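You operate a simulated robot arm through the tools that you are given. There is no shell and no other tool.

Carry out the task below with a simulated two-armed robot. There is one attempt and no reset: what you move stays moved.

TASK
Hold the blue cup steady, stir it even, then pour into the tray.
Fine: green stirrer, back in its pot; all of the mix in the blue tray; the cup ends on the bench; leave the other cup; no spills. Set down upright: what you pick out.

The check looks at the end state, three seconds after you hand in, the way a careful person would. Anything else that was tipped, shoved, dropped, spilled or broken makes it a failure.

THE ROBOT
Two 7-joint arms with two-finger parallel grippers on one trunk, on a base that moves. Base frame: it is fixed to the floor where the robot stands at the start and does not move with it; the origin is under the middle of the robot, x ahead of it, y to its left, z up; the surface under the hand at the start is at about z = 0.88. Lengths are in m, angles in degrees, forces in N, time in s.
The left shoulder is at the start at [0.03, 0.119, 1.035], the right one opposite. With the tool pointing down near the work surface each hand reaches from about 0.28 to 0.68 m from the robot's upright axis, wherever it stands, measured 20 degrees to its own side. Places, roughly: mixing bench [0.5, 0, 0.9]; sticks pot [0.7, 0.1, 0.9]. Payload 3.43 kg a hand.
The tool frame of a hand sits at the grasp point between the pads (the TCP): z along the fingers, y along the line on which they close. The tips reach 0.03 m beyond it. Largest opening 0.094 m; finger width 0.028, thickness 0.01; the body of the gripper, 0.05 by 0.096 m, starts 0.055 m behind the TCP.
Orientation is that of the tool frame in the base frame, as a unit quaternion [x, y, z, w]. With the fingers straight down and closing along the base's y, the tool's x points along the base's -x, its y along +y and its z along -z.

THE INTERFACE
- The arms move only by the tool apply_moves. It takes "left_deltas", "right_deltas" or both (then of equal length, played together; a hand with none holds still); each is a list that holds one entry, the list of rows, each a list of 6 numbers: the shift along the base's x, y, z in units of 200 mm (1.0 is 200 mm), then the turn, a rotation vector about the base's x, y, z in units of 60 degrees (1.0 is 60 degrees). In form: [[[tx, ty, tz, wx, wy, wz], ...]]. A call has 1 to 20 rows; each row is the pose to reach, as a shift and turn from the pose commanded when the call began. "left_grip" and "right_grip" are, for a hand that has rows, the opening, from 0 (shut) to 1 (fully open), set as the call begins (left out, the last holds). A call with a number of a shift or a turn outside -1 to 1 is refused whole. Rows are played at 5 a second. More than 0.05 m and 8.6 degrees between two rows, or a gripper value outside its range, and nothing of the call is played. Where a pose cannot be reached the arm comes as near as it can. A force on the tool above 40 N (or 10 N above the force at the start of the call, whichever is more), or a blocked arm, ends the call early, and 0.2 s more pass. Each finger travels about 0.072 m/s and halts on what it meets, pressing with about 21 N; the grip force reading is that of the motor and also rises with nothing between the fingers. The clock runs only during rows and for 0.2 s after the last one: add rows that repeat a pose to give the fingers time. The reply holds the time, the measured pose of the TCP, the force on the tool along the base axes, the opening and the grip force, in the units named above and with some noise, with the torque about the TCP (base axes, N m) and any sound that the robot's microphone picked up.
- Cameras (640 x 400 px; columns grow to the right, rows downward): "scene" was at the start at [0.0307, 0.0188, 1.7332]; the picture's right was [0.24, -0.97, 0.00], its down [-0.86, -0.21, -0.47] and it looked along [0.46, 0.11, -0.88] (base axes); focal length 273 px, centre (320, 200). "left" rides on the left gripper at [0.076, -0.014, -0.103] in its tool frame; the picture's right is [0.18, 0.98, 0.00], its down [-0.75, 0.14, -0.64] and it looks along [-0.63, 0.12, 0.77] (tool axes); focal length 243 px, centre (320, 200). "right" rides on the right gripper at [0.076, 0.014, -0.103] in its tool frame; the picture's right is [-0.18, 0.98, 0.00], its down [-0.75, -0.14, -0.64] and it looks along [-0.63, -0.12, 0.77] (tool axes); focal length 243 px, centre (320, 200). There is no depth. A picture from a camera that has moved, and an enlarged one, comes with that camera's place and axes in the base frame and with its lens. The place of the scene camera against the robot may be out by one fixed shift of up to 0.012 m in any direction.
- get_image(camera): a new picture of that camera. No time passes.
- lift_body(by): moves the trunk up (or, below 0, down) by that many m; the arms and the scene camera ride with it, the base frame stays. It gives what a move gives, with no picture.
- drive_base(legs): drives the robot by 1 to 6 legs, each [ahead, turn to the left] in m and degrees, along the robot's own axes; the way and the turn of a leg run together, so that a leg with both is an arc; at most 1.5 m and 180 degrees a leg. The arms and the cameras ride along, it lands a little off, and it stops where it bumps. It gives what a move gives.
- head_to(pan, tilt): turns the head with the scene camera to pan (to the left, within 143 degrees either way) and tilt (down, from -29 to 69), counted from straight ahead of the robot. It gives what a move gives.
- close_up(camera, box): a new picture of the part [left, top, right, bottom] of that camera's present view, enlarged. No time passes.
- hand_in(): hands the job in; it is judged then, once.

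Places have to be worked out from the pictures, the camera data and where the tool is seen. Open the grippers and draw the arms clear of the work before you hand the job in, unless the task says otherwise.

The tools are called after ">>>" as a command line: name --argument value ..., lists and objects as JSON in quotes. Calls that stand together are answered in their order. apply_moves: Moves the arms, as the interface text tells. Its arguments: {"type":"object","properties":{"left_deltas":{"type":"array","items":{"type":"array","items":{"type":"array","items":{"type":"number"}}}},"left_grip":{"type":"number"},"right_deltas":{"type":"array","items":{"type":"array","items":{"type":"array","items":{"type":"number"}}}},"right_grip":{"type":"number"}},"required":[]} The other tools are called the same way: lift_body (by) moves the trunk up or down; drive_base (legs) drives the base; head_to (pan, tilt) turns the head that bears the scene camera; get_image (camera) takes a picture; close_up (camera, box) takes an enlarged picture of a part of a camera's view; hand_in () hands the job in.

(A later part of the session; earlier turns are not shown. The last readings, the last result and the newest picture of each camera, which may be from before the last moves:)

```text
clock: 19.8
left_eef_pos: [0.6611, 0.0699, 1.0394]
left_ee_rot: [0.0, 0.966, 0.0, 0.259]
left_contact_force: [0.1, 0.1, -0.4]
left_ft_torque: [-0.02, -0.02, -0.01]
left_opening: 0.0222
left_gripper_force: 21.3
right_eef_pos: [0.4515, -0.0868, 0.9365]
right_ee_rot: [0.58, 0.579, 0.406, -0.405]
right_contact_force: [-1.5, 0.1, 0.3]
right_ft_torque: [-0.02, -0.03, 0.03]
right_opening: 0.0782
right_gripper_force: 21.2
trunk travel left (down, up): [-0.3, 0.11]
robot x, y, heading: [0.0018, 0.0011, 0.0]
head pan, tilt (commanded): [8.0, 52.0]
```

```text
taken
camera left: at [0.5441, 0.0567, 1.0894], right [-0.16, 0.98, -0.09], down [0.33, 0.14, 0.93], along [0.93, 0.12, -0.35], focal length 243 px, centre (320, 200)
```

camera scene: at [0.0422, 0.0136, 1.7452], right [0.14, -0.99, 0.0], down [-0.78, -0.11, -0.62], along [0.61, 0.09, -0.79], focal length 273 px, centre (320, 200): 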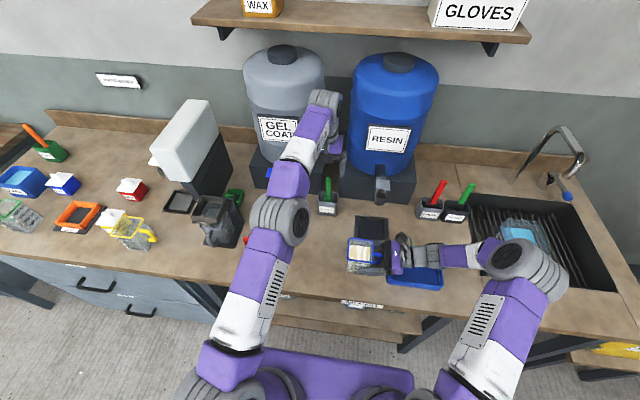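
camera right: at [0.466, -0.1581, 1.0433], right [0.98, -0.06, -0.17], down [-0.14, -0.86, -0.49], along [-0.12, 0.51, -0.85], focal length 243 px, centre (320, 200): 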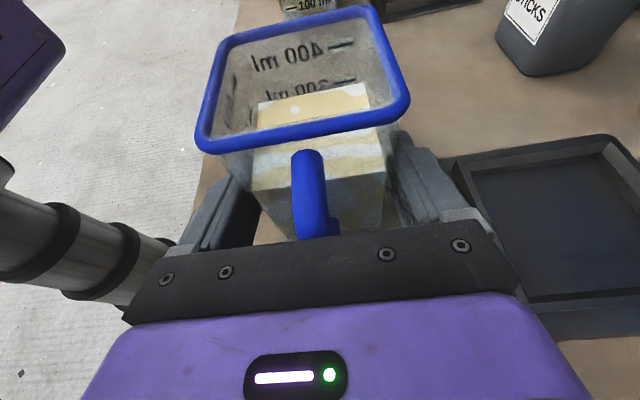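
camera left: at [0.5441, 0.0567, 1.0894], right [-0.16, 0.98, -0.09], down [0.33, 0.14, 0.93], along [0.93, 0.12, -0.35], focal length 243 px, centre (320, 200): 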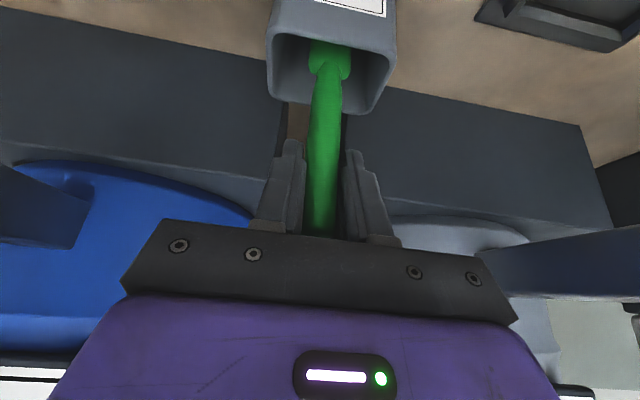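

The stirrer is gripped at 0.022 m. I lift it straight up out of the pot by about 0.11 m and check.

>>> apply_moves --left_deltas '[[[-0.005, 0, 0.1, 0, 0, 0], [-0.01, 0, 0.2, 0, 0, 0], [-0.015, 0, 0.3, 0, 0, 0], [-0.02, 0, 0.4, 0, 0, 0], [-0.03, 0, 0.5, 0, 0, 0], [-0.03, 0, 0.6, 0, 0, 0], [-0.03, 0, 0.6, 0, 0, 0]]]'

>>> get_image --camera "left"

>>> close_up --camera "scene" --box '[260, 100, 420, 230]'

```text
clock: 21.4
left_eef_pos: [0.6545, 0.0698, 1.1575]
left_ee_rot: [0.001, 0.966, 0.0, 0.259]
left_contact_force: [-0.3, 0.1, -0.8]
left_ft_torque: [0.01, 0.02, -0.01]
left_opening: 0.0219
left_gripper_force: 21.4
right_eef_pos: [0.4524, -0.0871, 0.9372]
right_ee_rot: [0.58, 0.579, 0.406, -0.405]
right_contact_force: [0.0, -0.2, -0.3]
right_ft_torque: [0.03, -0.04, 0.01]
right_opening: 0.0784
right_gripper_force: 21.5
trunk travel left (down, up): [-0.3, 0.11]
robot x, y, heading: [-0.0001, 0.0014, 0.1]
head pan, tilt (commanded): [8.0, 52.0]
```

```text
taken
camera left: at [0.5378, 0.0566, 1.2086], right [-0.16, 0.98, -0.09], down [0.33, 0.14, 0.93], along [0.93, 0.12, -0.35], focal length 243 px, centre (320, 200)
```

left: 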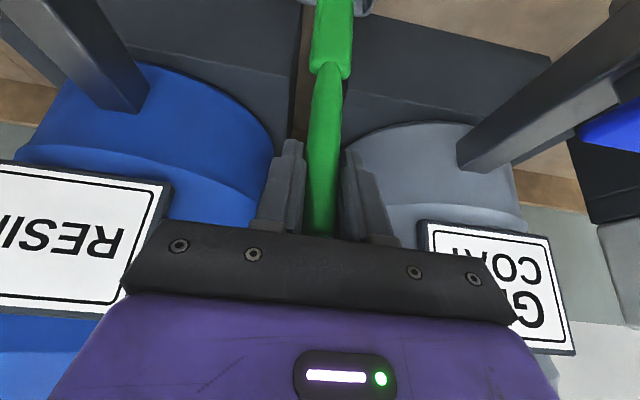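

```text
3.08 times, centred on (340, 165) of scene
camera zoom: at [0.0424, 0.0136, 1.7452], right [0.14, -0.99, 0.0], down [-0.78, -0.11, -0.62], along [0.61, 0.09, -0.79], focal length 840 px, centre (258, 308)
```

zoom: 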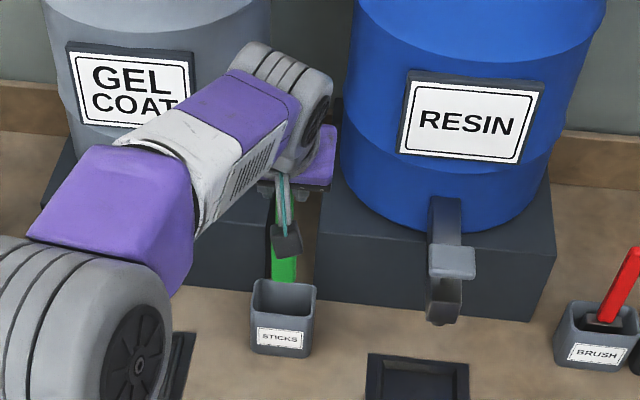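

The stirrer is clear of the pot, with its lower end at z≈1.0 (about 0.156 below the TCP). I carry it back and then across to above the blue cup, straightening it by 7° so it hangs vertical and keeping its end above the cup rim.

>>> apply_moves --left_deltas '[[[-0.08, 0, 0.12, 0, 0, 0], [-0.25, 0, 0.2, 0, 0, 0], [-0.45, 0, 0.2, 0, 0, 0], [-0.65, 0, 0.2, 0, 0.04, 0], [-0.8, -0.1, 0.2, 0, 0.08, 0], [-0.92, -0.25, 0.2, 0, 0.117, 0], [-1.0, -0.43, 0.2, 0, 0.117, 0], [-1.0, -0.6, 0.2, 0, 0.117, 0], [-1.0, -0.65, 0.2, 0, 0.117, 0], [-1.0, -0.65, 0.2, 0, 0.117, 0]]]'

>>> get_image --camera "right"

>>> get_image --camera "left"

>>> get_image --camera "scene"

```text
clock: 23.6
left_eef_pos: [0.4546, -0.0624, 1.2004]
left_ee_rot: [0.0, 0.98, -0.001, 0.199]
left_contact_force: [-0.8, 0.6, 0.1]
left_ft_torque: [0.01, -0.02, -0.01]
left_opening: 0.0218
left_gripper_force: 21.5
right_eef_pos: [0.4517, -0.0873, 0.9367]
right_ee_rot: [0.579, 0.579, 0.406, -0.406]
right_contact_force: [-0.5, -0.7, 0.6]
right_ft_torque: [-0.07, -0.01, 0.09]
right_opening: 0.0784
right_gripper_force: 21.2
trunk travel left (down, up): [-0.3, 0.11]
robot x, y, heading: [-0.0019, -0.0043, -0.0]
head pan, tilt (commanded): [8.0, 52.0]
```

```text
taken
camera right: at [0.466, -0.1581, 1.0433], right [0.98, -0.06, -0.17], down [-0.14, -0.86, -0.49], along [-0.12, 0.51, -0.85], focal length 243 px, centre (320, 200)
```

right: 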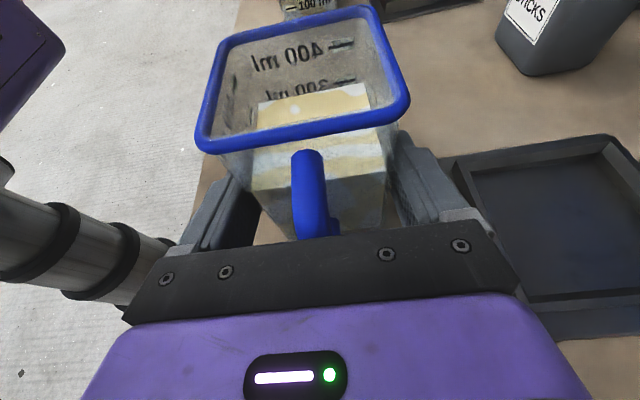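

```text
taken
camera left: at [0.3439, -0.0741, 1.2646], right [-0.17, 0.98, -0.07], down [0.44, 0.14, 0.89], along [0.88, 0.12, -0.46], focal length 243 px, centre (320, 200)
```

left: 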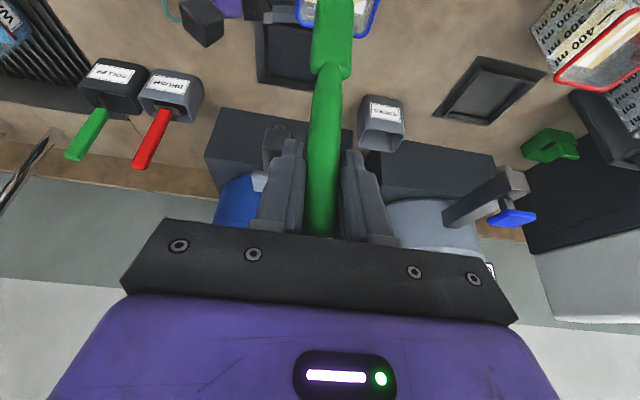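

```text
taken
camera scene: at [0.0423, 0.0136, 1.7452], right [0.14, -0.99, 0.0], down [-0.78, -0.11, -0.62], along [0.61, 0.09, -0.79], focal length 273 px, centre (320, 200)
```

scene: 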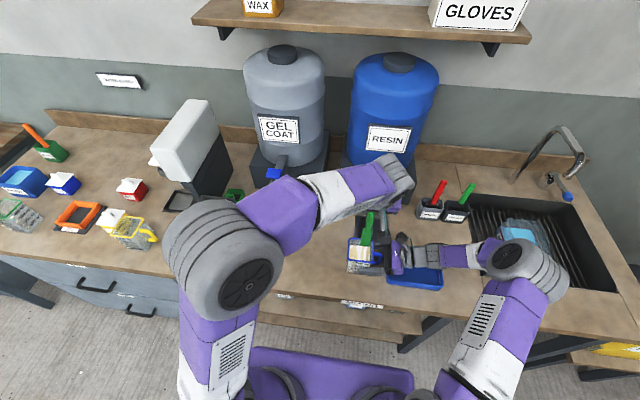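

The stirrer hangs above the cup. I zoom in on it to work out where its lower end is relative to the rim.

>>> close_up --camera "scene" --box '[310, 180, 430, 300]'

>>> close_up --camera "left" --box '[240, 0, 420, 120]'

```text
3.33 times, centred on (370, 240) of scene
camera zoom: at [0.0423, 0.0136, 1.7452], right [0.14, -0.99, 0.0], down [-0.78, -0.11, -0.62], along [0.61, 0.09, -0.79], focal length 910 px, centre (153, 67)
```

zoom: 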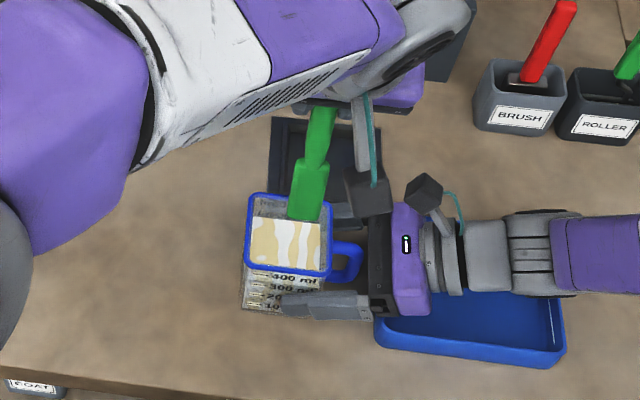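

```text
3.33 times, centred on (330, 60) of left
camera zoom: at [0.3439, -0.0741, 1.2646], right [-0.17, 0.98, -0.07], down [0.44, 0.14, 0.89], along [0.88, 0.12, -0.46], focal length 809 px, centre (287, 667)
```

zoom: 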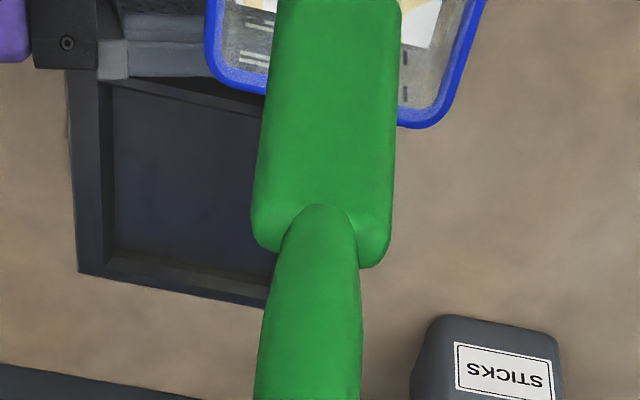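

The scene view shows the lower end about 19 mm nearer to me than the TCP, so the stick stood vertical in the pot and my 7° correction over-tilted it. I turn it back and lower the end just inside the rim, then check with the cameras.

>>> apply_moves --left_deltas '[[[0, 0, 0, 0, -0.06, 0], [-0.01, 0.01, 0, 0, -0.117, 0], [-0.015, 0.012, -0.1, 0, -0.117, 0], [-0.015, 0.012, -0.2, 0, -0.117, 0], [-0.015, 0.012, -0.3, 0, -0.117, 0], [-0.015, 0.012, -0.4, 0, -0.117, 0], [-0.015, 0.012, -0.4, 0, -0.117, 0]]]'

>>> get_image --camera "right"

>>> close_up --camera "scene" --box '[310, 180, 430, 300]'

>>> get_image --camera "left"

```text
clock: 25.2
left_eef_pos: [0.4514, -0.0578, 1.1182]
left_ee_rot: [-0.001, 0.966, 0.0, 0.258]
left_contact_force: [0.0, -0.2, -0.2]
left_ft_torque: [0.01, 0.02, -0.02]
left_opening: 0.0221
left_gripper_force: 20.5
right_eef_pos: [0.451, -0.0873, 0.9364]
right_ee_rot: [0.58, 0.579, 0.406, -0.405]
right_contact_force: [-2.1, -1.0, -0.2]
right_ft_torque: [-0.04, -0.02, -0.03]
right_opening: 0.0786
right_gripper_force: 21.4
trunk travel left (down, up): [-0.3, 0.11]
robot x, y, heading: [0.0001, -0.0004, 0.0]
head pan, tilt (commanded): [8.0, 52.0]
```

```text
taken
camera right: at [0.466, -0.1582, 1.0433], right [0.98, -0.06, -0.17], down [-0.14, -0.86, -0.49], along [-0.12, 0.51, -0.85], focal length 243 px, centre (320, 200)
```

right: 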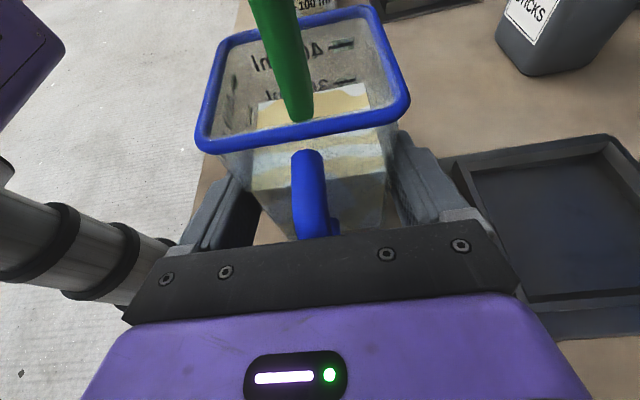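

```text
3.33 times, centred on (370, 240) of scene
camera zoom: at [0.0423, 0.0136, 1.7452], right [0.14, -0.99, 0.0], down [-0.78, -0.11, -0.62], along [0.61, 0.09, -0.79], focal length 910 px, centre (153, 67)
```

zoom: 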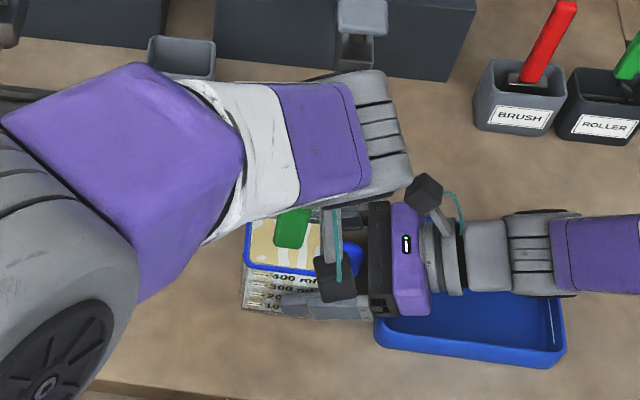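

```text
taken
camera left: at [0.3337, -0.0704, 1.1684], right [-0.16, 0.98, -0.09], down [0.33, 0.14, 0.93], along [0.93, 0.12, -0.35], focal length 243 px, centre (320, 200)
```

left: 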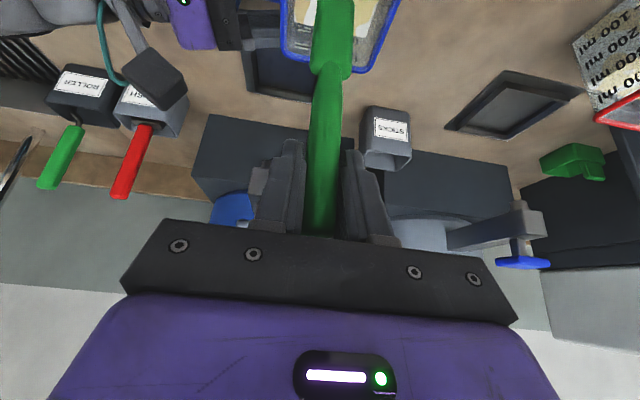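

The end is inside the rim at z≈0.961, centred at (0.448, -0.06), and no forces show. I lower it to about 0.9, just above the cup floor.

>>> apply_moves --left_deltas '[[[0, -0.01, -0.08, 0, 0, 0], [0, -0.01, -0.16, 0, 0, 0], [0, -0.01, -0.24, 0, 0, 0], [0, -0.01, -0.3, 0, 0, 0], [0, -0.01, -0.3, 0, 0, 0]]]'

>>> get_image --camera "right"

>>> close_up --camera "scene" --box '[310, 180, 430, 300]'

```text
clock: 26.4
left_eef_pos: [0.4532, -0.0595, 1.0577]
left_ee_rot: [0.0, 0.966, 0.001, 0.259]
left_contact_force: [0.2, 0.1, -0.4]
left_ft_torque: [-0.04, 0.0, -0.01]
left_opening: 0.0221
left_gripper_force: 20.8
right_eef_pos: [0.451, -0.0872, 0.9374]
right_ee_rot: [0.579, 0.579, 0.406, -0.405]
right_contact_force: [-0.5, -0.3, -0.7]
right_ft_torque: [-0.03, 0.01, -0.01]
right_opening: 0.0784
right_gripper_force: 20.6
trunk travel left (down, up): [-0.3, 0.11]
robot x, y, heading: [-0.0007, -0.0001, 0.1]
head pan, tilt (commanded): [8.0, 52.0]
```

```text
taken
camera right: at [0.4661, -0.1581, 1.0433], right [0.98, -0.06, -0.17], down [-0.14, -0.86, -0.49], along [-0.12, 0.51, -0.85], focal length 243 px, centre (320, 200)
```

right: 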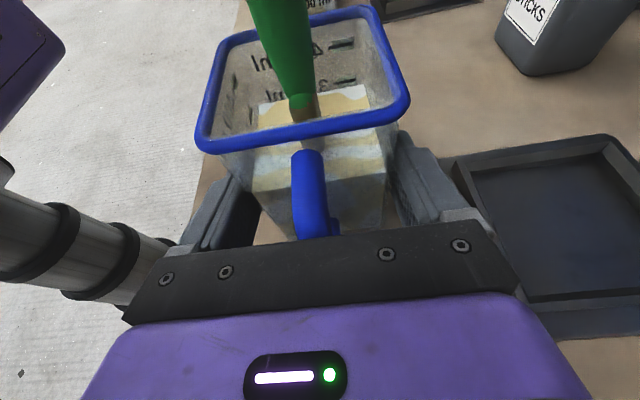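

```text
3.33 times, centred on (370, 240) of scene
camera zoom: at [0.0423, 0.0136, 1.7452], right [0.14, -0.99, 0.0], down [-0.78, -0.11, -0.62], along [0.61, 0.09, -0.79], focal length 910 px, centre (153, 67)
```

zoom: 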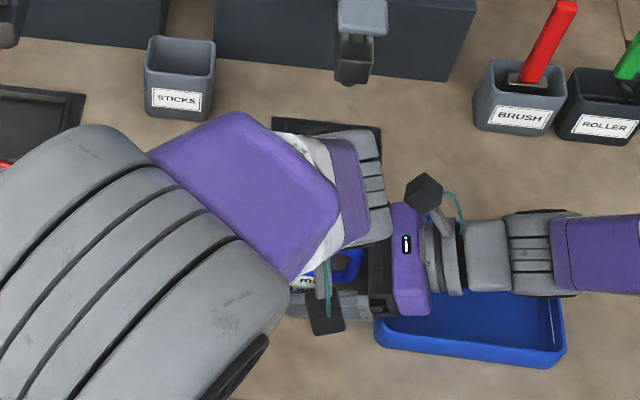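

The paddle is in the mix with no contact force. I stir with a gentle ellipse (±15 mm in x, ±11 mm in y), then check forces and the look of the mix.

>>> apply_moves --left_deltas '[[[0.07, 0, 0, 0, 0, 0], [0.05, 0.037, 0, 0, 0, 0], [0, 0.052, 0, 0, 0, 0], [-0.05, 0.037, 0, 0, 0, 0], [-0.075, 0, 0, 0, 0, 0], [-0.05, -0.037, 0, 0, 0, 0], [0, -0.052, 0, 0, 0, 0], [0.05, -0.037, 0, 0, 0, 0], [0.07, 0, 0, 0, 0, 0], [0.05, 0.037, 0, 0, 0, 0], [0, 0.052, 0, 0, 0, 0], [-0.05, 0.037, 0, 0, 0, 0], [-0.075, 0, 0, 0, 0, 0], [-0.05, -0.037, 0, 0, 0, 0], [0, -0.052, 0, 0, 0, 0], [0.05, -0.037, 0, 0, 0, 0], [0.07, 0, 0, 0, 0, 0], [0.05, 0.037, 0, 0, 0, 0], [0, 0.052, 0, 0, 0, 0], [0, 0, 0, 0, 0, 0]]]'

>>> close_up --camera "right" --box '[180, 0, 420, 240]'

```text
clock: 30.6
left_eef_pos: [0.4516, -0.0589, 1.0582]
left_ee_rot: [0.0, 0.966, 0.0, 0.259]
left_contact_force: [-0.2, -0.1, -0.6]
left_ft_torque: [0.01, -0.01, -0.02]
left_opening: 0.022
left_gripper_force: 21.1
right_eef_pos: [0.4519, -0.0871, 0.9367]
right_ee_rot: [0.579, 0.579, 0.405, -0.405]
right_contact_force: [0.2, -1.2, 1.6]
right_ft_torque: [-0.17, -0.01, 0.07]
right_opening: 0.0785
right_gripper_force: 20.9
trunk travel left (down, up): [-0.3, 0.11]
robot x, y, heading: [0.0038, 0.0015, -0.1]
head pan, tilt (commanded): [8.0, 52.0]
```

```text
1.67 times, centred on (300, 120) of right
camera zoom: at [0.4661, -0.1582, 1.0433], right [0.98, -0.06, -0.17], down [-0.14, -0.86, -0.49], along [-0.12, 0.51, -0.85], focal length 404 px, centre (353, 333)
```

zoom: 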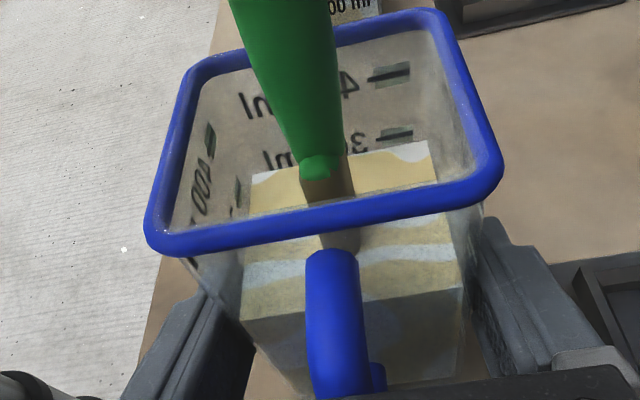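

No forces and no slop, but white streaks remain. I keep stirring somewhat quicker.

>>> apply_moves --left_deltas '[[[0.075, 0, 0, 0, 0, 0], [0.0375, 0.05, 0, 0, 0, 0], [-0.0375, 0.05, 0, 0, 0, 0], [-0.08, 0, 0, 0, 0, 0], [-0.0375, -0.05, 0, 0, 0, 0], [0.0375, -0.05, 0, 0, 0, 0], [0.08, 0, 0, 0, 0, 0], [0.0375, 0.05, 0, 0, 0, 0], [-0.0375, 0.05, 0, 0, 0, 0], [-0.08, 0, 0, 0, 0, 0], [-0.0375, -0.05, 0, 0, 0, 0], [0.0375, -0.05, 0, 0, 0, 0], [0.08, 0, 0, 0, 0, 0], [0.0375, 0.05, 0, 0, 0, 0], [-0.0375, 0.05, 0, 0, 0, 0], [-0.08, 0, 0, 0, 0, 0], [-0.0375, -0.05, 0, 0, 0, 0], [0.0375, -0.05, 0, 0, 0, 0], [0.05, 0, 0, 0, 0, 0], [0, 0, 0, 0, 0, 0]]]'

>>> close_up --camera "right" --box '[180, 0, 420, 240]'

```text
clock: 34.8
left_eef_pos: [0.4523, -0.059, 1.0597]
left_ee_rot: [0.0, 0.966, 0.0, 0.259]
left_contact_force: [0.2, 0.6, -0.7]
left_ft_torque: [0.01, 0.01, -0.01]
left_opening: 0.022
left_gripper_force: 20.7
right_eef_pos: [0.4512, -0.0884, 0.9374]
right_ee_rot: [0.58, 0.579, 0.406, -0.405]
right_contact_force: [0.0, -0.4, 0.5]
right_ft_torque: [-0.06, -0.03, -0.08]
right_opening: 0.0781
right_gripper_force: 20.6
trunk travel left (down, up): [-0.3, 0.11]
robot x, y, heading: [0.0021, -0.0011, -0.1]
head pan, tilt (commanded): [8.0, 52.0]
```

```text
1.67 times, centred on (300, 120) of right
camera zoom: at [0.4661, -0.1581, 1.0433], right [0.98, -0.06, -0.17], down [-0.14, -0.86, -0.49], along [-0.12, 0.51, -0.85], focal length 404 px, centre (353, 333)
```

zoom: 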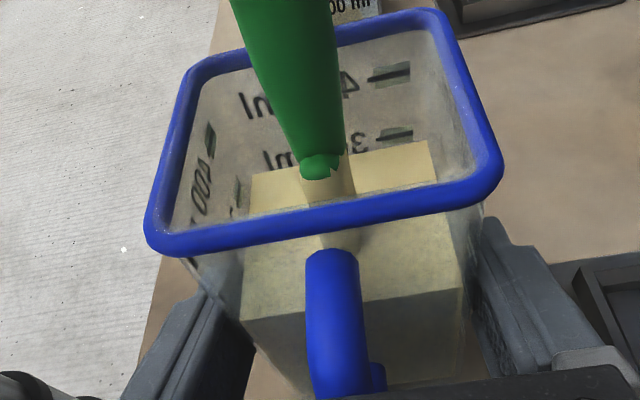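

The mix now looks uniformly pale with no streaks. I give it one more round to be sure it is even throughout.

>>> apply_moves --left_deltas '[[[0.075, 0, 0, 0, 0, 0], [0.0375, 0.05, 0, 0, 0, 0], [-0.0375, 0.05, 0, 0, 0, 0], [-0.08, 0, 0, 0, 0, 0], [-0.0375, -0.05, 0, 0, 0, 0], [0.0375, -0.05, 0, 0, 0, 0], [0.08, 0, 0, 0, 0, 0], [0.0375, 0.05, 0, 0, 0, 0], [-0.0375, 0.05, 0, 0, 0, 0], [-0.08, 0, 0, 0, 0, 0], [-0.0375, -0.05, 0, 0, 0, 0], [0.0375, -0.05, 0, 0, 0, 0], [0.08, 0, 0, 0, 0, 0], [0.0375, 0.05, 0, 0, 0, 0], [-0.0375, 0.05, 0, 0, 0, 0], [-0.08, 0, 0, 0, 0, 0], [-0.0375, -0.05, 0, 0, 0, 0], [0.0375, -0.05, 0, 0, 0, 0], [0.05, 0, 0, 0, 0, 0], [0, 0, 0, 0, 0, 0]]]'

>>> close_up --camera "right" --box '[180, 0, 420, 240]'

```text
clock: 39.0
left_eef_pos: [0.4521, -0.0603, 1.0583]
left_ee_rot: [0.0, 0.966, 0.001, 0.258]
left_contact_force: [0.1, 0.2, -0.5]
left_ft_torque: [-0.01, 0.01, 0.01]
left_opening: 0.0218
left_gripper_force: 21.3
right_eef_pos: [0.4528, -0.0878, 0.9368]
right_ee_rot: [0.58, 0.579, 0.406, -0.405]
right_contact_force: [-1.7, -0.4, 0.7]
right_ft_torque: [-0.03, -0.04, -0.08]
right_opening: 0.0783
right_gripper_force: 21.0
trunk travel left (down, up): [-0.3, 0.11]
robot x, y, heading: [0.003, 0.0036, -0.2]
head pan, tilt (commanded): [8.0, 52.0]
```

```text
1.67 times, centred on (300, 120) of right
camera zoom: at [0.4661, -0.1581, 1.0433], right [0.98, -0.06, -0.17], down [-0.14, -0.86, -0.49], along [-0.12, 0.51, -0.85], focal length 404 px, centre (353, 333)
```

zoom: 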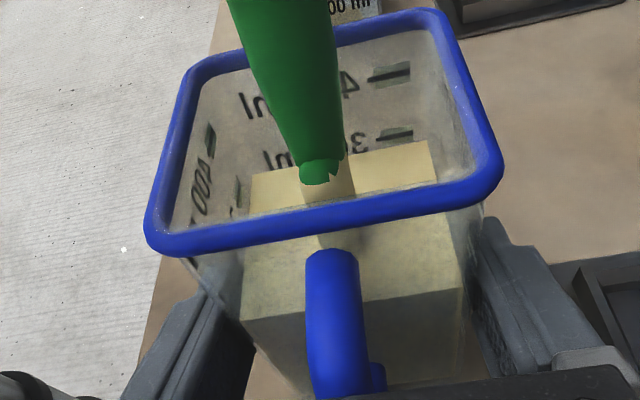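

The mix is even. I raise the paddle out of the liquid but keep it inside the rim, and hold it there for a few seconds so it drips off into the cup.

>>> apply_moves --left_deltas '[[[0, 0, 0.06, 0, 0, 0], [0, 0, 0.12, 0, 0, 0], [0, 0, 0.18, 0, 0, 0], [0, 0, 0.24, 0, 0, 0], [0, 0, 0.3, 0, 0, 0], [0, 0, 0.33, 0, 0, 0], [0, 0, 0.33, 0, 0, 0], [0, 0, 0.33, 0, 0, 0], [0, 0, 0.33, 0, 0, 0], [0, 0, 0.33, 0, 0, 0], [0, 0, 0.33, 0, 0, 0], [0, 0, 0.33, 0, 0, 0], [0, 0, 0.33, 0, 0, 0], [0, 0, 0.33, 0, 0, 0], [0, 0, 0.33, 0, 0, 0], [0, 0, 0.33, 0, 0, 0], [0, 0, 0.33, 0, 0, 0], [0, 0, 0.33, 0, 0, 0], [0, 0, 0.33, 0, 0, 0], [0, 0, 0.33, 0, 0, 0]]]'

>>> close_up --camera "right" --box '[180, 0, 420, 240]'

>>> get_image --camera "left"

```text
clock: 43.2
left_eef_pos: [0.4503, -0.0608, 1.1249]
left_ee_rot: [-0.001, 0.966, 0.0, 0.258]
left_contact_force: [-0.1, 0.2, -0.6]
left_ft_torque: [-0.01, -0.03, 0.02]
left_opening: 0.022
left_gripper_force: 21.4
right_eef_pos: [0.4515, -0.089, 0.9372]
right_ee_rot: [0.58, 0.578, 0.406, -0.405]
right_contact_force: [-0.8, 0.5, 0.1]
right_ft_torque: [-0.01, -0.02, 0.05]
right_opening: 0.0782
right_gripper_force: 21.7
trunk travel left (down, up): [-0.3, 0.11]
robot x, y, heading: [0.0018, -0.002, -0.2]
head pan, tilt (commanded): [8.0, 52.0]
```

```text
1.67 times, centred on (300, 120) of right
camera zoom: at [0.4661, -0.1581, 1.0433], right [0.98, -0.06, -0.17], down [-0.14, -0.86, -0.49], along [-0.12, 0.51, -0.85], focal length 404 px, centre (353, 333)
```

zoom: 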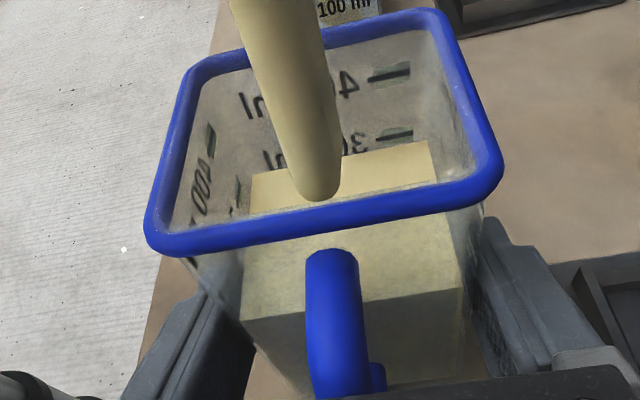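

```text
taken
camera left: at [0.3347, -0.0733, 1.1758], right [-0.16, 0.98, -0.09], down [0.33, 0.14, 0.93], along [0.93, 0.12, -0.35], focal length 243 px, centre (320, 200)
```

left: 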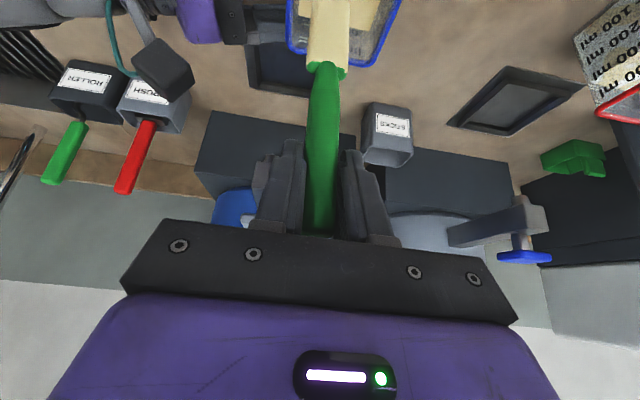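

The paddle is coated with mix and could drip. I hold it over the cup longer and watch whether it drains.

>>> apply_moves --left_deltas '[[[0, 0, 0, 0, 0, 0], [0, 0, 0, 0, 0, 0], [0, 0, 0, 0, 0, 0], [0, 0, 0, 0, 0, 0], [0, 0, 0, 0, 0, 0], [0, 0, 0, 0, 0, 0], [0, 0, 0, 0, 0, 0], [0, 0, 0, 0, 0, 0], [0, 0, 0, 0, 0, 0], [0, 0, 0, 0, 0, 0], [0, 0, 0, 0, 0, 0], [0, 0, 0, 0, 0, 0], [0, 0, 0, 0, 0, 0], [0, 0, 0, 0, 0, 0], [0, 0, 0, 0, 0, 0], [0, 0, 0, 0, 0, 0], [0, 0, 0, 0, 0, 0], [0, 0, 0, 0, 0, 0], [0, 0, 0, 0, 0, 0], [0, 0, 0, 0, 0, 0]]]'

>>> close_up --camera "right" --box '[180, 0, 420, 240]'

```text
clock: 47.4
left_eef_pos: [0.4523, -0.0594, 1.1253]
left_ee_rot: [0.001, 0.966, -0.001, 0.259]
left_contact_force: [0.1, -0.1, 0.2]
left_ft_torque: [0.0, -0.01, 0.03]
left_opening: 0.0217
left_gripper_force: 20.6
right_eef_pos: [0.4525, -0.0876, 0.9377]
right_ee_rot: [0.579, 0.579, 0.406, -0.406]
right_contact_force: [0.1, -1.3, 0.1]
right_ft_torque: [-0.02, 0.02, 0.07]
right_opening: 0.0785
right_gripper_force: 20.7
trunk travel left (down, up): [-0.3, 0.11]
robot x, y, heading: [0.0017, 0.0001, 0.1]
head pan, tilt (commanded): [8.0, 52.0]
```

```text
1.67 times, centred on (300, 120) of right
camera zoom: at [0.4661, -0.1581, 1.0433], right [0.98, -0.06, -0.17], down [-0.14, -0.86, -0.49], along [-0.12, 0.51, -0.85], focal length 404 px, centre (353, 333)
```

zoom: 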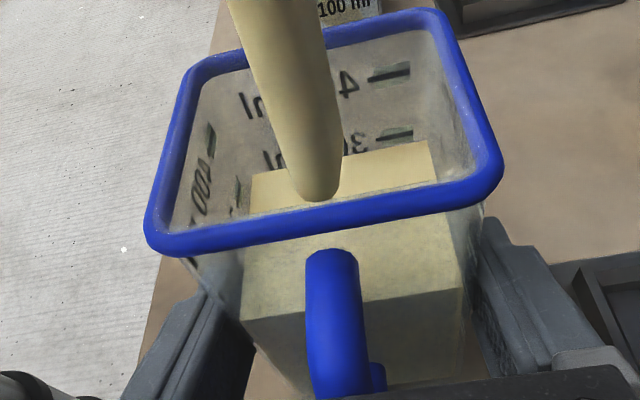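

The film stays but nothing drips after seven seconds over the cup. I lift it out and carry it promptly back over the sticks pot, with its lower end above the pot rim.

>>> apply_moves --left_deltas '[[[0, 0, 0.17, 0, 0, 0], [0, 0, 0.33, 0, 0, 0], [0.15, 0.12, 0.35, 0, 0, 0], [0.33, 0.27, 0.35, 0, 0, 0], [0.52, 0.42, 0.33, 0, 0, 0], [0.7, 0.55, 0.3, 0, 0, 0], [0.85, 0.62, 0.25, 0, 0, 0], [0.98, 0.645, 0.2, 0, 0, 0], [0.98, 0.645, 0.2, 0, 0, 0]]]'

>>> get_image --camera "left"

>>> close_up --camera "scene" --box '[260, 130, 420, 290]'

```text
clock: 49.4
left_eef_pos: [0.6483, 0.0664, 1.1661]
left_ee_rot: [0.001, 0.966, -0.001, 0.259]
left_contact_force: [0.7, 0.2, -0.8]
left_ft_torque: [-0.03, -0.01, 0.02]
left_opening: 0.0216
left_gripper_force: 21.6
right_eef_pos: [0.4507, -0.0871, 0.9374]
right_ee_rot: [0.58, 0.579, 0.406, -0.405]
right_contact_force: [0.2, -1.7, 0.8]
right_ft_torque: [-0.05, -0.05, -0.07]
right_opening: 0.0783
right_gripper_force: 20.6
trunk travel left (down, up): [-0.3, 0.11]
robot x, y, heading: [-0.0007, -0.001, -0.2]
head pan, tilt (commanded): [8.0, 52.0]
```

```text
taken
camera left: at [0.5312, 0.0551, 1.2169], right [-0.16, 0.98, -0.09], down [0.33, 0.14, 0.93], along [0.93, 0.12, -0.35], focal length 243 px, centre (320, 200)
```

left: 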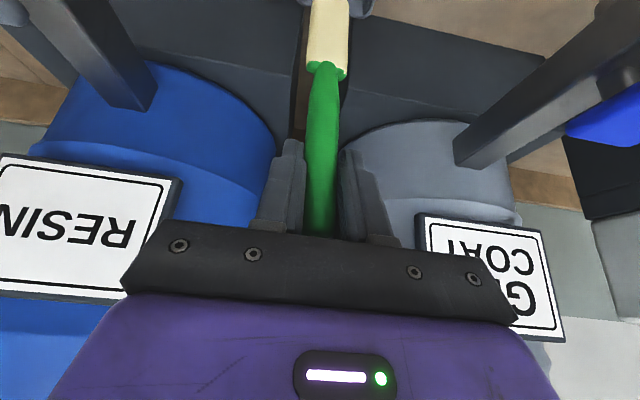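

```text
2.50 times, centred on (340, 210) of scene
camera zoom: at [0.0425, 0.0137, 1.7452], right [0.14, -0.99, 0.0], down [-0.78, -0.11, -0.62], along [0.61, 0.09, -0.79], focal length 682 px, centre (270, 175)
```

zoom: 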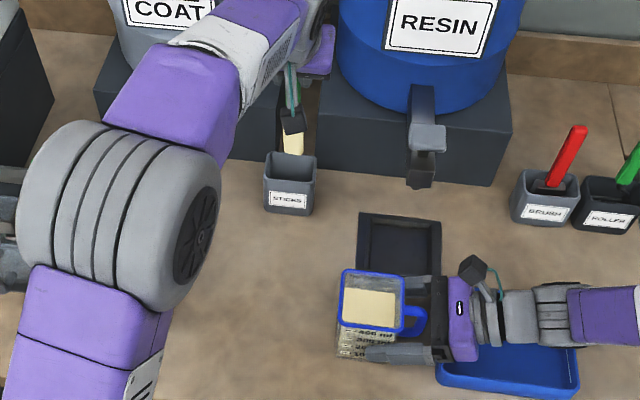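

No drips are visible on the bench. I zoom in on the stirrer end relative to the pot mouth before lowering.

>>> close_up --camera "scene" --box '[300, 150, 380, 225]'

>>> close_up --camera "left" --box '[260, 0, 400, 90]'

>>> close_up --camera "right" --box '[400, 0, 640, 150]'

```text
5.33 times, centred on (340, 188) of scene
camera zoom: at [0.0425, 0.0137, 1.7452], right [0.14, -0.99, 0.0], down [-0.78, -0.11, -0.62], along [0.61, 0.09, -0.79], focal length 1455 px, centre (213, 267)
```

zoom: 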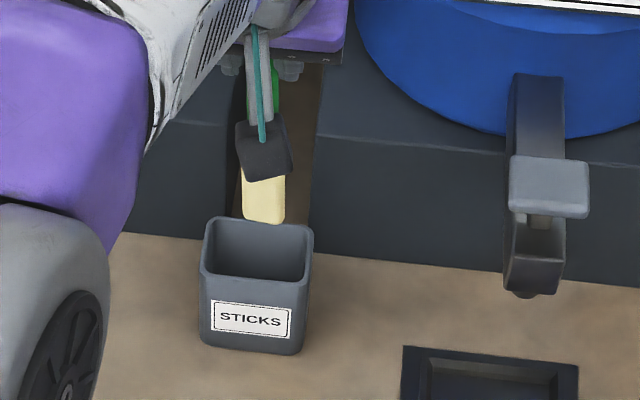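

```text
4.44 times, centred on (330, 45) of left
camera zoom: at [0.5312, 0.0551, 1.2169], right [-0.16, 0.98, -0.09], down [0.33, 0.14, 0.93], along [0.93, 0.12, -0.35], focal length 1078 px, centre (276, 889)
```

zoom: 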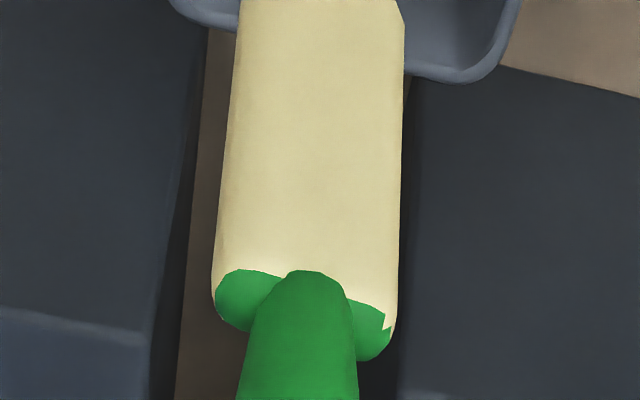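

```text
2.67 times, centred on (520, 75) of right
camera zoom: at [0.4663, -0.158, 1.0433], right [0.98, -0.06, -0.17], down [-0.14, -0.86, -0.49], along [-0.12, 0.51, -0.85], focal length 647 px, centre (-213, 533)
```

zoom: 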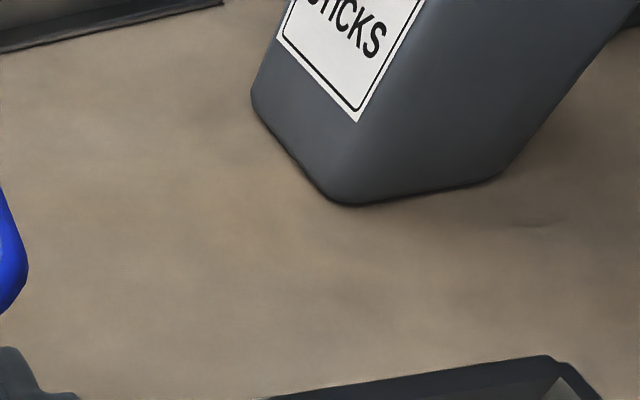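

The end is right above the pot mouth. I shift 15 mm forward to the original line and lower it back to where it stood.

>>> apply_moves --left_deltas '[[[0.075, 0, 0, 0, 0, 0], [0.075, 0, 0, 0, 0, 0], [0.075, 0, -0.15, 0, 0, 0], [0.075, 0, -0.3, 0, 0, 0], [0.075, 0, -0.42, 0, 0, 0], [0.075, 0, -0.52, 0, 0, 0], [0.075, 0, -0.58, 0, 0, 0], [0.075, 0, -0.62, 0, 0, 0], [0.075, 0, -0.62, 0, 0, 0]]]'

>>> get_image --camera "left"

>>> close_up --camera "scene" --box '[300, 150, 380, 225]'

```text
clock: 51.4
left_eef_pos: [0.663, 0.0707, 1.0402]
left_ee_rot: [-0.001, 0.966, 0.0, 0.259]
left_contact_force: [0.5, -0.2, -0.6]
left_ft_torque: [-0.01, -0.01, 0.01]
left_opening: 0.0218
left_gripper_force: 21.6
right_eef_pos: [0.452, -0.0884, 0.9375]
right_ee_rot: [0.581, 0.578, 0.407, -0.405]
right_contact_force: [-1.7, -0.2, -0.2]
right_ft_torque: [0.01, -0.03, 0.01]
right_opening: 0.0784
right_gripper_force: 20.7
trunk travel left (down, up): [-0.3, 0.11]
robot x, y, heading: [-0.0022, -0.0001, -0.3]
head pan, tilt (commanded): [8.0, 52.0]
```

```text
taken
camera left: at [0.5455, 0.058, 1.0908], right [-0.16, 0.98, -0.09], down [0.33, 0.14, 0.93], along [0.93, 0.12, -0.35], focal length 243 px, centre (320, 200)
```

left: 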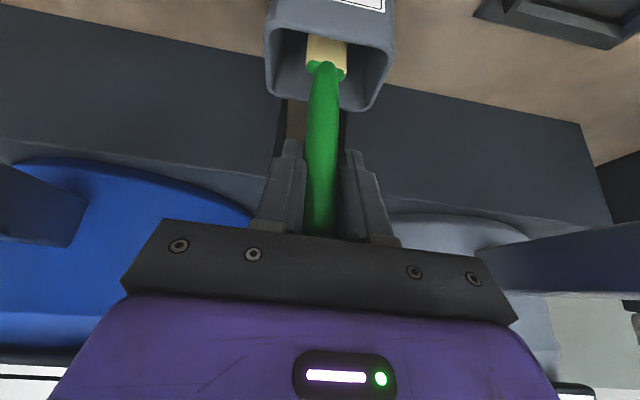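

```text
5.33 times, centred on (340, 188) of scene
camera zoom: at [0.0423, 0.0136, 1.7452], right [0.14, -0.99, 0.0], down [-0.78, -0.11, -0.62], along [0.61, 0.09, -0.79], focal length 1455 px, centre (213, 267)
```

zoom: 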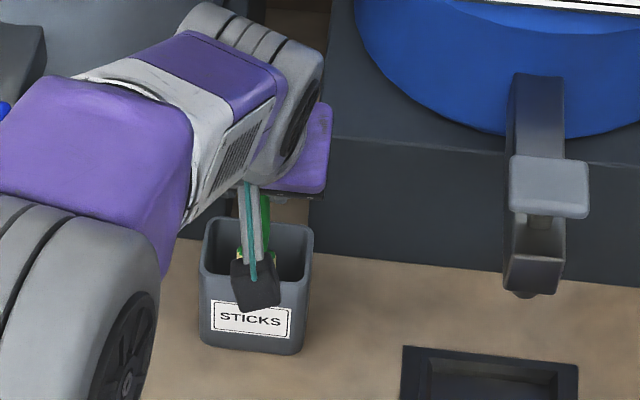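

The stirrer is back exactly as it stood, with its shoulder at the pot rim. I open the left gripper to let it go.

>>> apply_moves --left_deltas '[[[0, 0, 0, 0, 0, 0], [0, 0, 0, 0, 0, 0], [0, 0, 0, 0, 0, 0], [0, 0, 0, 0, 0, 0], [0, 0, 0, 0, 0, 0]]]' --left_grip 0.7

>>> get_image --camera "left"

```text
clock: 52.6
left_eef_pos: [0.6622, 0.0717, 1.0409]
left_ee_rot: [-0.001, 0.966, 0.001, 0.259]
left_contact_force: [-0.1, 0.8, 0.0]
left_ft_torque: [0.01, -0.04, 0.0]
left_opening: 0.0657
left_gripper_force: 0.1
right_eef_pos: [0.4513, -0.0868, 0.9368]
right_ee_rot: [0.58, 0.578, 0.406, -0.405]
right_contact_force: [-1.9, -0.7, 0.0]
right_ft_torque: [0.05, 0.0, 0.04]
right_opening: 0.0785
right_gripper_force: 21.1
trunk travel left (down, up): [-0.3, 0.11]
robot x, y, heading: [0.0013, -0.0029, 0.1]
head pan, tilt (commanded): [8.0, 52.0]
```

```text
taken
camera left: at [0.5456, 0.058, 1.0912], right [-0.16, 0.98, -0.09], down [0.33, 0.14, 0.93], along [0.93, 0.12, -0.35], focal length 243 px, centre (320, 200)
```

left: 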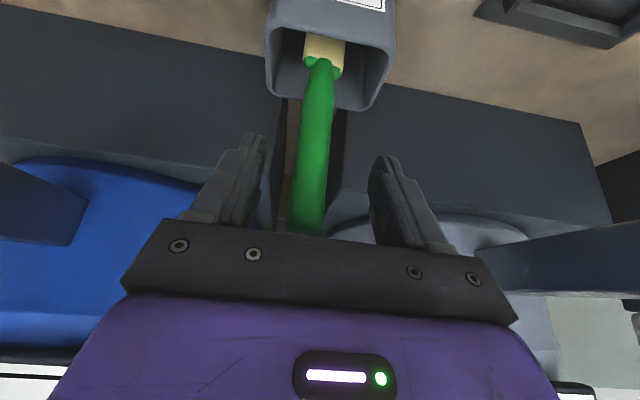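

The stirrer stands free in the pot. I withdraw the left hand straight back, then up and out to the left.

>>> apply_moves --left_deltas '[[[-0.1, 0, 0, 0, 0, 0], [-0.2, 0, 0, 0, 0, 0], [-0.4, 0, 0, 0, 0, 0], [-0.6, 0, 0.02, 0, 0, 0], [-0.8, 0, 0.1, 0, 0, 0], [-0.9, 0.1, 0.28, 0, 0, 0], [-0.98, 0.25, 0.44, 0, 0, 0], [-1.0, 0.42, 0.6, 0, 0, 0], [-1.0, 0.6, 0.74, 0, 0, 0], [-1.0, 0.72, 0.88, 0, 0, 0], [-1.0, 0.72, 0.88, 0, 0, 0]]]'

>>> head_to --pan 0 --tilt 58

>>> get_image --camera "scene"

>>> get_image --camera "left"

```text
clock: 55.0
left_eef_pos: [0.4626, 0.2136, 1.2178]
left_ee_rot: [0.001, 0.966, -0.001, 0.259]
left_contact_force: [-1.0, 0.6, -0.1]
left_ft_torque: [-0.03, 0.0, 0.0]
left_opening: 0.0658
left_gripper_force: 0.1
right_eef_pos: [0.4523, -0.0872, 0.9376]
right_ee_rot: [0.579, 0.579, 0.407, -0.406]
right_contact_force: [0.5, -0.7, 0.2]
right_ft_torque: [-0.11, 0.01, 0.07]
right_opening: 0.0785
right_gripper_force: 21.1
trunk travel left (down, up): [-0.3, 0.11]
robot x, y, heading: [-0.0008, -0.0035, -0.0]
head pan, tilt (commanded): [8.0, 52.0]
```

```text
clock: 55.7
left_eef_pos: [0.4639, 0.2129, 1.2171]
left_ee_rot: [0.0, 0.966, 0.0, 0.258]
left_contact_force: [-0.4, -0.2, -0.5]
left_ft_torque: [0.01, 0.0, -0.01]
left_opening: 0.0658
left_gripper_force: 0.1
right_eef_pos: [0.4522, -0.0874, 0.9367]
right_ee_rot: [0.579, 0.579, 0.406, -0.406]
right_contact_force: [0.2, 0.7, 0.3]
right_ft_torque: [0.01, -0.02, 0.02]
right_opening: 0.0783
right_gripper_force: 21.6
trunk travel left (down, up): [-0.3, 0.11]
robot x, y, heading: [-0.0014, -0.0014, 0.0]
head pan, tilt (commanded): [0.0, 58.0]
```

```text
taken
camera scene: at [0.037, 0.0034, 1.7377], right [0.0, -1.0, 0.0], down [-0.85, 0.0, -0.53], along [0.53, 0.0, -0.85], focal length 273 px, centre (320, 200)
```

scene: 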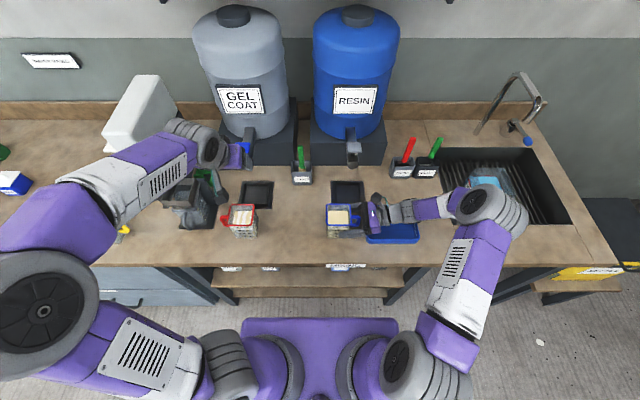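

```text
taken
camera left: at [0.346, 0.2007, 1.2674], right [-0.16, 0.98, -0.09], down [0.33, 0.14, 0.93], along [0.93, 0.12, -0.35], focal length 243 px, centre (320, 200)
```

left: 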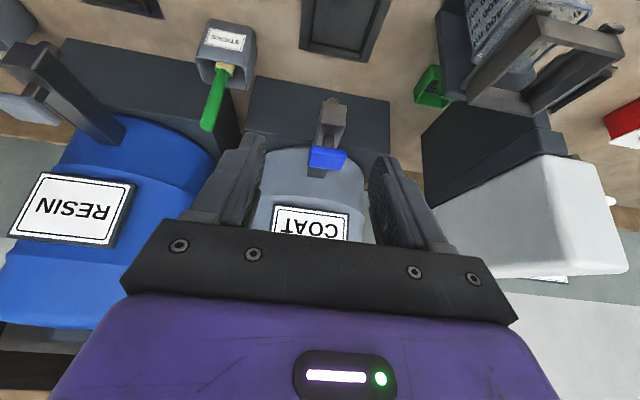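

The stirrer is back in its pot, the bench is clean and the red cup is untouched. Before pouring I want a dry run of the wrist roll without the cup, so I open the right gripper and back straight off along -y.

>>> apply_moves --right_deltas '[[[0, 0, 0, 0, 0, 0], [0, 0, 0, 0, 0, 0], [0, 0, 0, 0, 0, 0], [0, -0.1, 0, 0, 0, 0], [0, -0.25, 0, 0, 0, 0], [0, -0.4, 0, 0, 0, 0], [0, -0.5, 0.05, 0, 0, 0], [0, -0.55, 0.2, 0, 0, 0], [0, -0.6, 0.4, 0, 0, 0], [0, -0.65, 0.6, 0, 0, 0], [0, -0.75, 0.8, 0, 0, 0], [0, -0.85, 0.9, 0, 0, 0]]]' --right_grip 1.0

>>> get_image --camera "scene"

>>> close_up --camera "scene" --box '[280, 130, 440, 260]'

```text
clock: 58.3
left_eef_pos: [0.4635, 0.2131, 1.217]
left_ee_rot: [0.0, 0.966, 0.0, 0.258]
left_contact_force: [0.4, 0.2, 0.1]
left_ft_torque: [0.02, 0.01, 0.0]
left_opening: 0.066
left_gripper_force: 0.1
right_eef_pos: [0.4509, -0.2571, 1.1181]
right_ee_rot: [0.579, 0.578, 0.406, -0.407]
right_contact_force: [0.1, -0.4, -0.3]
right_ft_torque: [0.01, 0.01, -0.01]
right_opening: 0.094
right_gripper_force: 0.1
trunk travel left (down, up): [-0.3, 0.11]
robot x, y, heading: [0.0005, 0.0024, -0.0]
head pan, tilt (commanded): [0.0, 58.0]
```

```text
taken
camera scene: at [0.037, 0.0027, 1.7376], right [0.0, -1.0, 0.0], down [-0.85, 0.0, -0.53], along [0.53, 0.0, -0.85], focal length 273 px, centre (320, 200)
```

scene: 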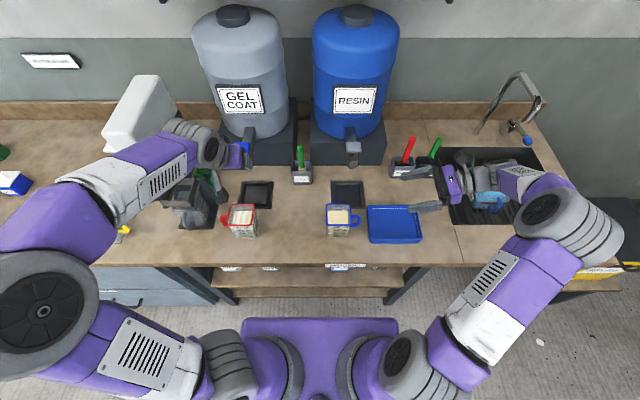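

```text
3.08 times, centred on (360, 195) of scene
camera zoom: at [0.037, 0.0027, 1.7376], right [0.0, -1.0, 0.0], down [-0.85, 0.0, -0.53], along [0.53, 0.0, -0.85], focal length 840 px, centre (197, 215)
```

zoom: 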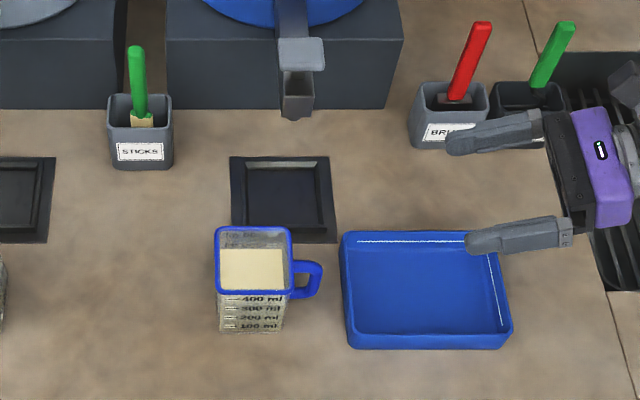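

The cup is fine, but comparing pictures shows the tray now sits about 53 mm nearer the cup (y -0.157 to -0.33) than at the start (-0.213 to -0.38), so the gripper body must have pushed it during my low approach. I will put it back before pouring. First comes the dry run: over the tray region I roll the empty hand about -y, the direction that would pour toward the robot.

>>> apply_moves --right_deltas '[[[0.08, -0.11, 0, 0, 0, 0], [0.16, -0.23, 0, 0, 0, 0], [0.245, -0.34, 0, 0, 0, 0], [0.245, -0.34, 0, 0, -0.125, 0], [0.245, -0.34, 0, 0, -0.25, 0], [0.245, -0.34, 0, 0, -0.375, 0], [0.245, -0.34, 0, 0, -0.5, 0], [0.245, -0.34, 0, 0, -0.625, 0], [0.245, -0.34, 0, 0, -0.75, 0], [0.245, -0.34, 0, 0, -0.875, 0], [0.245, -0.34, 0, 0, -1.0, 0]]]'

>>> get_image --camera "scene"

```text
clock: 60.7
left_eef_pos: [0.4636, 0.2137, 1.2174]
left_ee_rot: [0.0, 0.966, 0.0, 0.259]
left_contact_force: [0.5, 0.4, 0.0]
left_ft_torque: [0.0, 0.02, 0.01]
left_opening: 0.0658
left_gripper_force: 0.0
right_eef_pos: [0.5011, -0.3255, 1.1183]
right_ee_rot: [0.298, 0.704, 0.641, -0.061]
right_contact_force: [0.2, 0.0, -0.1]
right_ft_torque: [0.0, -0.01, -0.01]
right_opening: 0.0943
right_gripper_force: 0.1
trunk travel left (down, up): [-0.3, 0.11]
robot x, y, heading: [-0.0014, 0.0002, -0.2]
head pan, tilt (commanded): [0.0, 58.0]
```

```text
taken
camera scene: at [0.0369, 0.003, 1.7376], right [0.0, -1.0, 0.0], down [-0.85, 0.0, -0.53], along [0.53, 0.0, -0.85], focal length 273 px, centre (320, 200)
```

scene: 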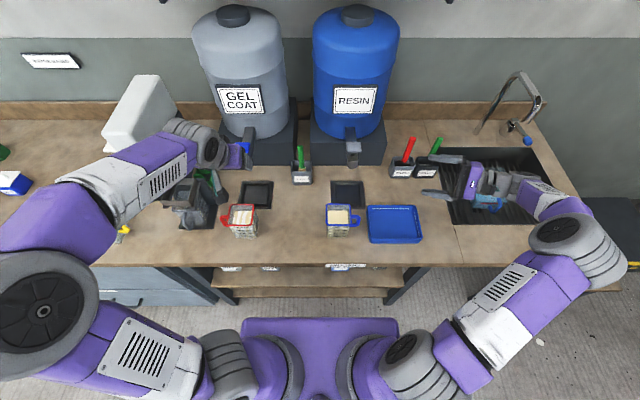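

The 60° roll is exact, with nothing touched. I continue to 120° in the dry run.

>>> apply_moves --right_deltas '[[[0, 0, 0, 0, -0.125, 0], [0, 0, 0, 0, -0.25, 0], [0, 0, 0, 0, -0.375, 0], [0, 0, 0, 0, -0.5, 0], [0, 0, 0, 0, -0.625, 0], [0, 0, 0, 0, -0.75, 0], [0, 0, 0, 0, -0.875, 0], [0, 0, 0, 0, -1.0, 0]]]'

>>> get_image --camera "scene"

```text
clock: 62.5
left_eef_pos: [0.4641, 0.2141, 1.2167]
left_ee_rot: [0.0, 0.966, 0.0, 0.259]
left_contact_force: [1.2, 0.1, -0.3]
left_ft_torque: [-0.01, 0.0, 0.01]
left_opening: 0.0659
left_gripper_force: 0.1
right_eef_pos: [0.5018, -0.3255, 1.1166]
right_ee_rot: [-0.063, 0.64, 0.705, 0.299]
right_contact_force: [-0.1, -0.2, 0.6]
right_ft_torque: [0.01, 0.0, 0.03]
right_opening: 0.0942
right_gripper_force: 0.0
trunk travel left (down, up): [-0.3, 0.11]
robot x, y, heading: [0.0011, 0.0004, 0.1]
head pan, tilt (commanded): [0.0, 58.0]
```

```text
taken
camera scene: at [0.0372, 0.003, 1.7376], right [0.0, -1.0, 0.0], down [-0.85, 0.0, -0.53], along [0.53, 0.0, -0.85], focal length 273 px, centre (320, 200)
```

scene: 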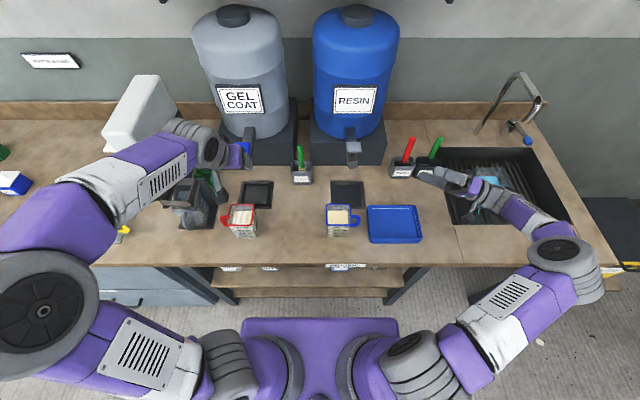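

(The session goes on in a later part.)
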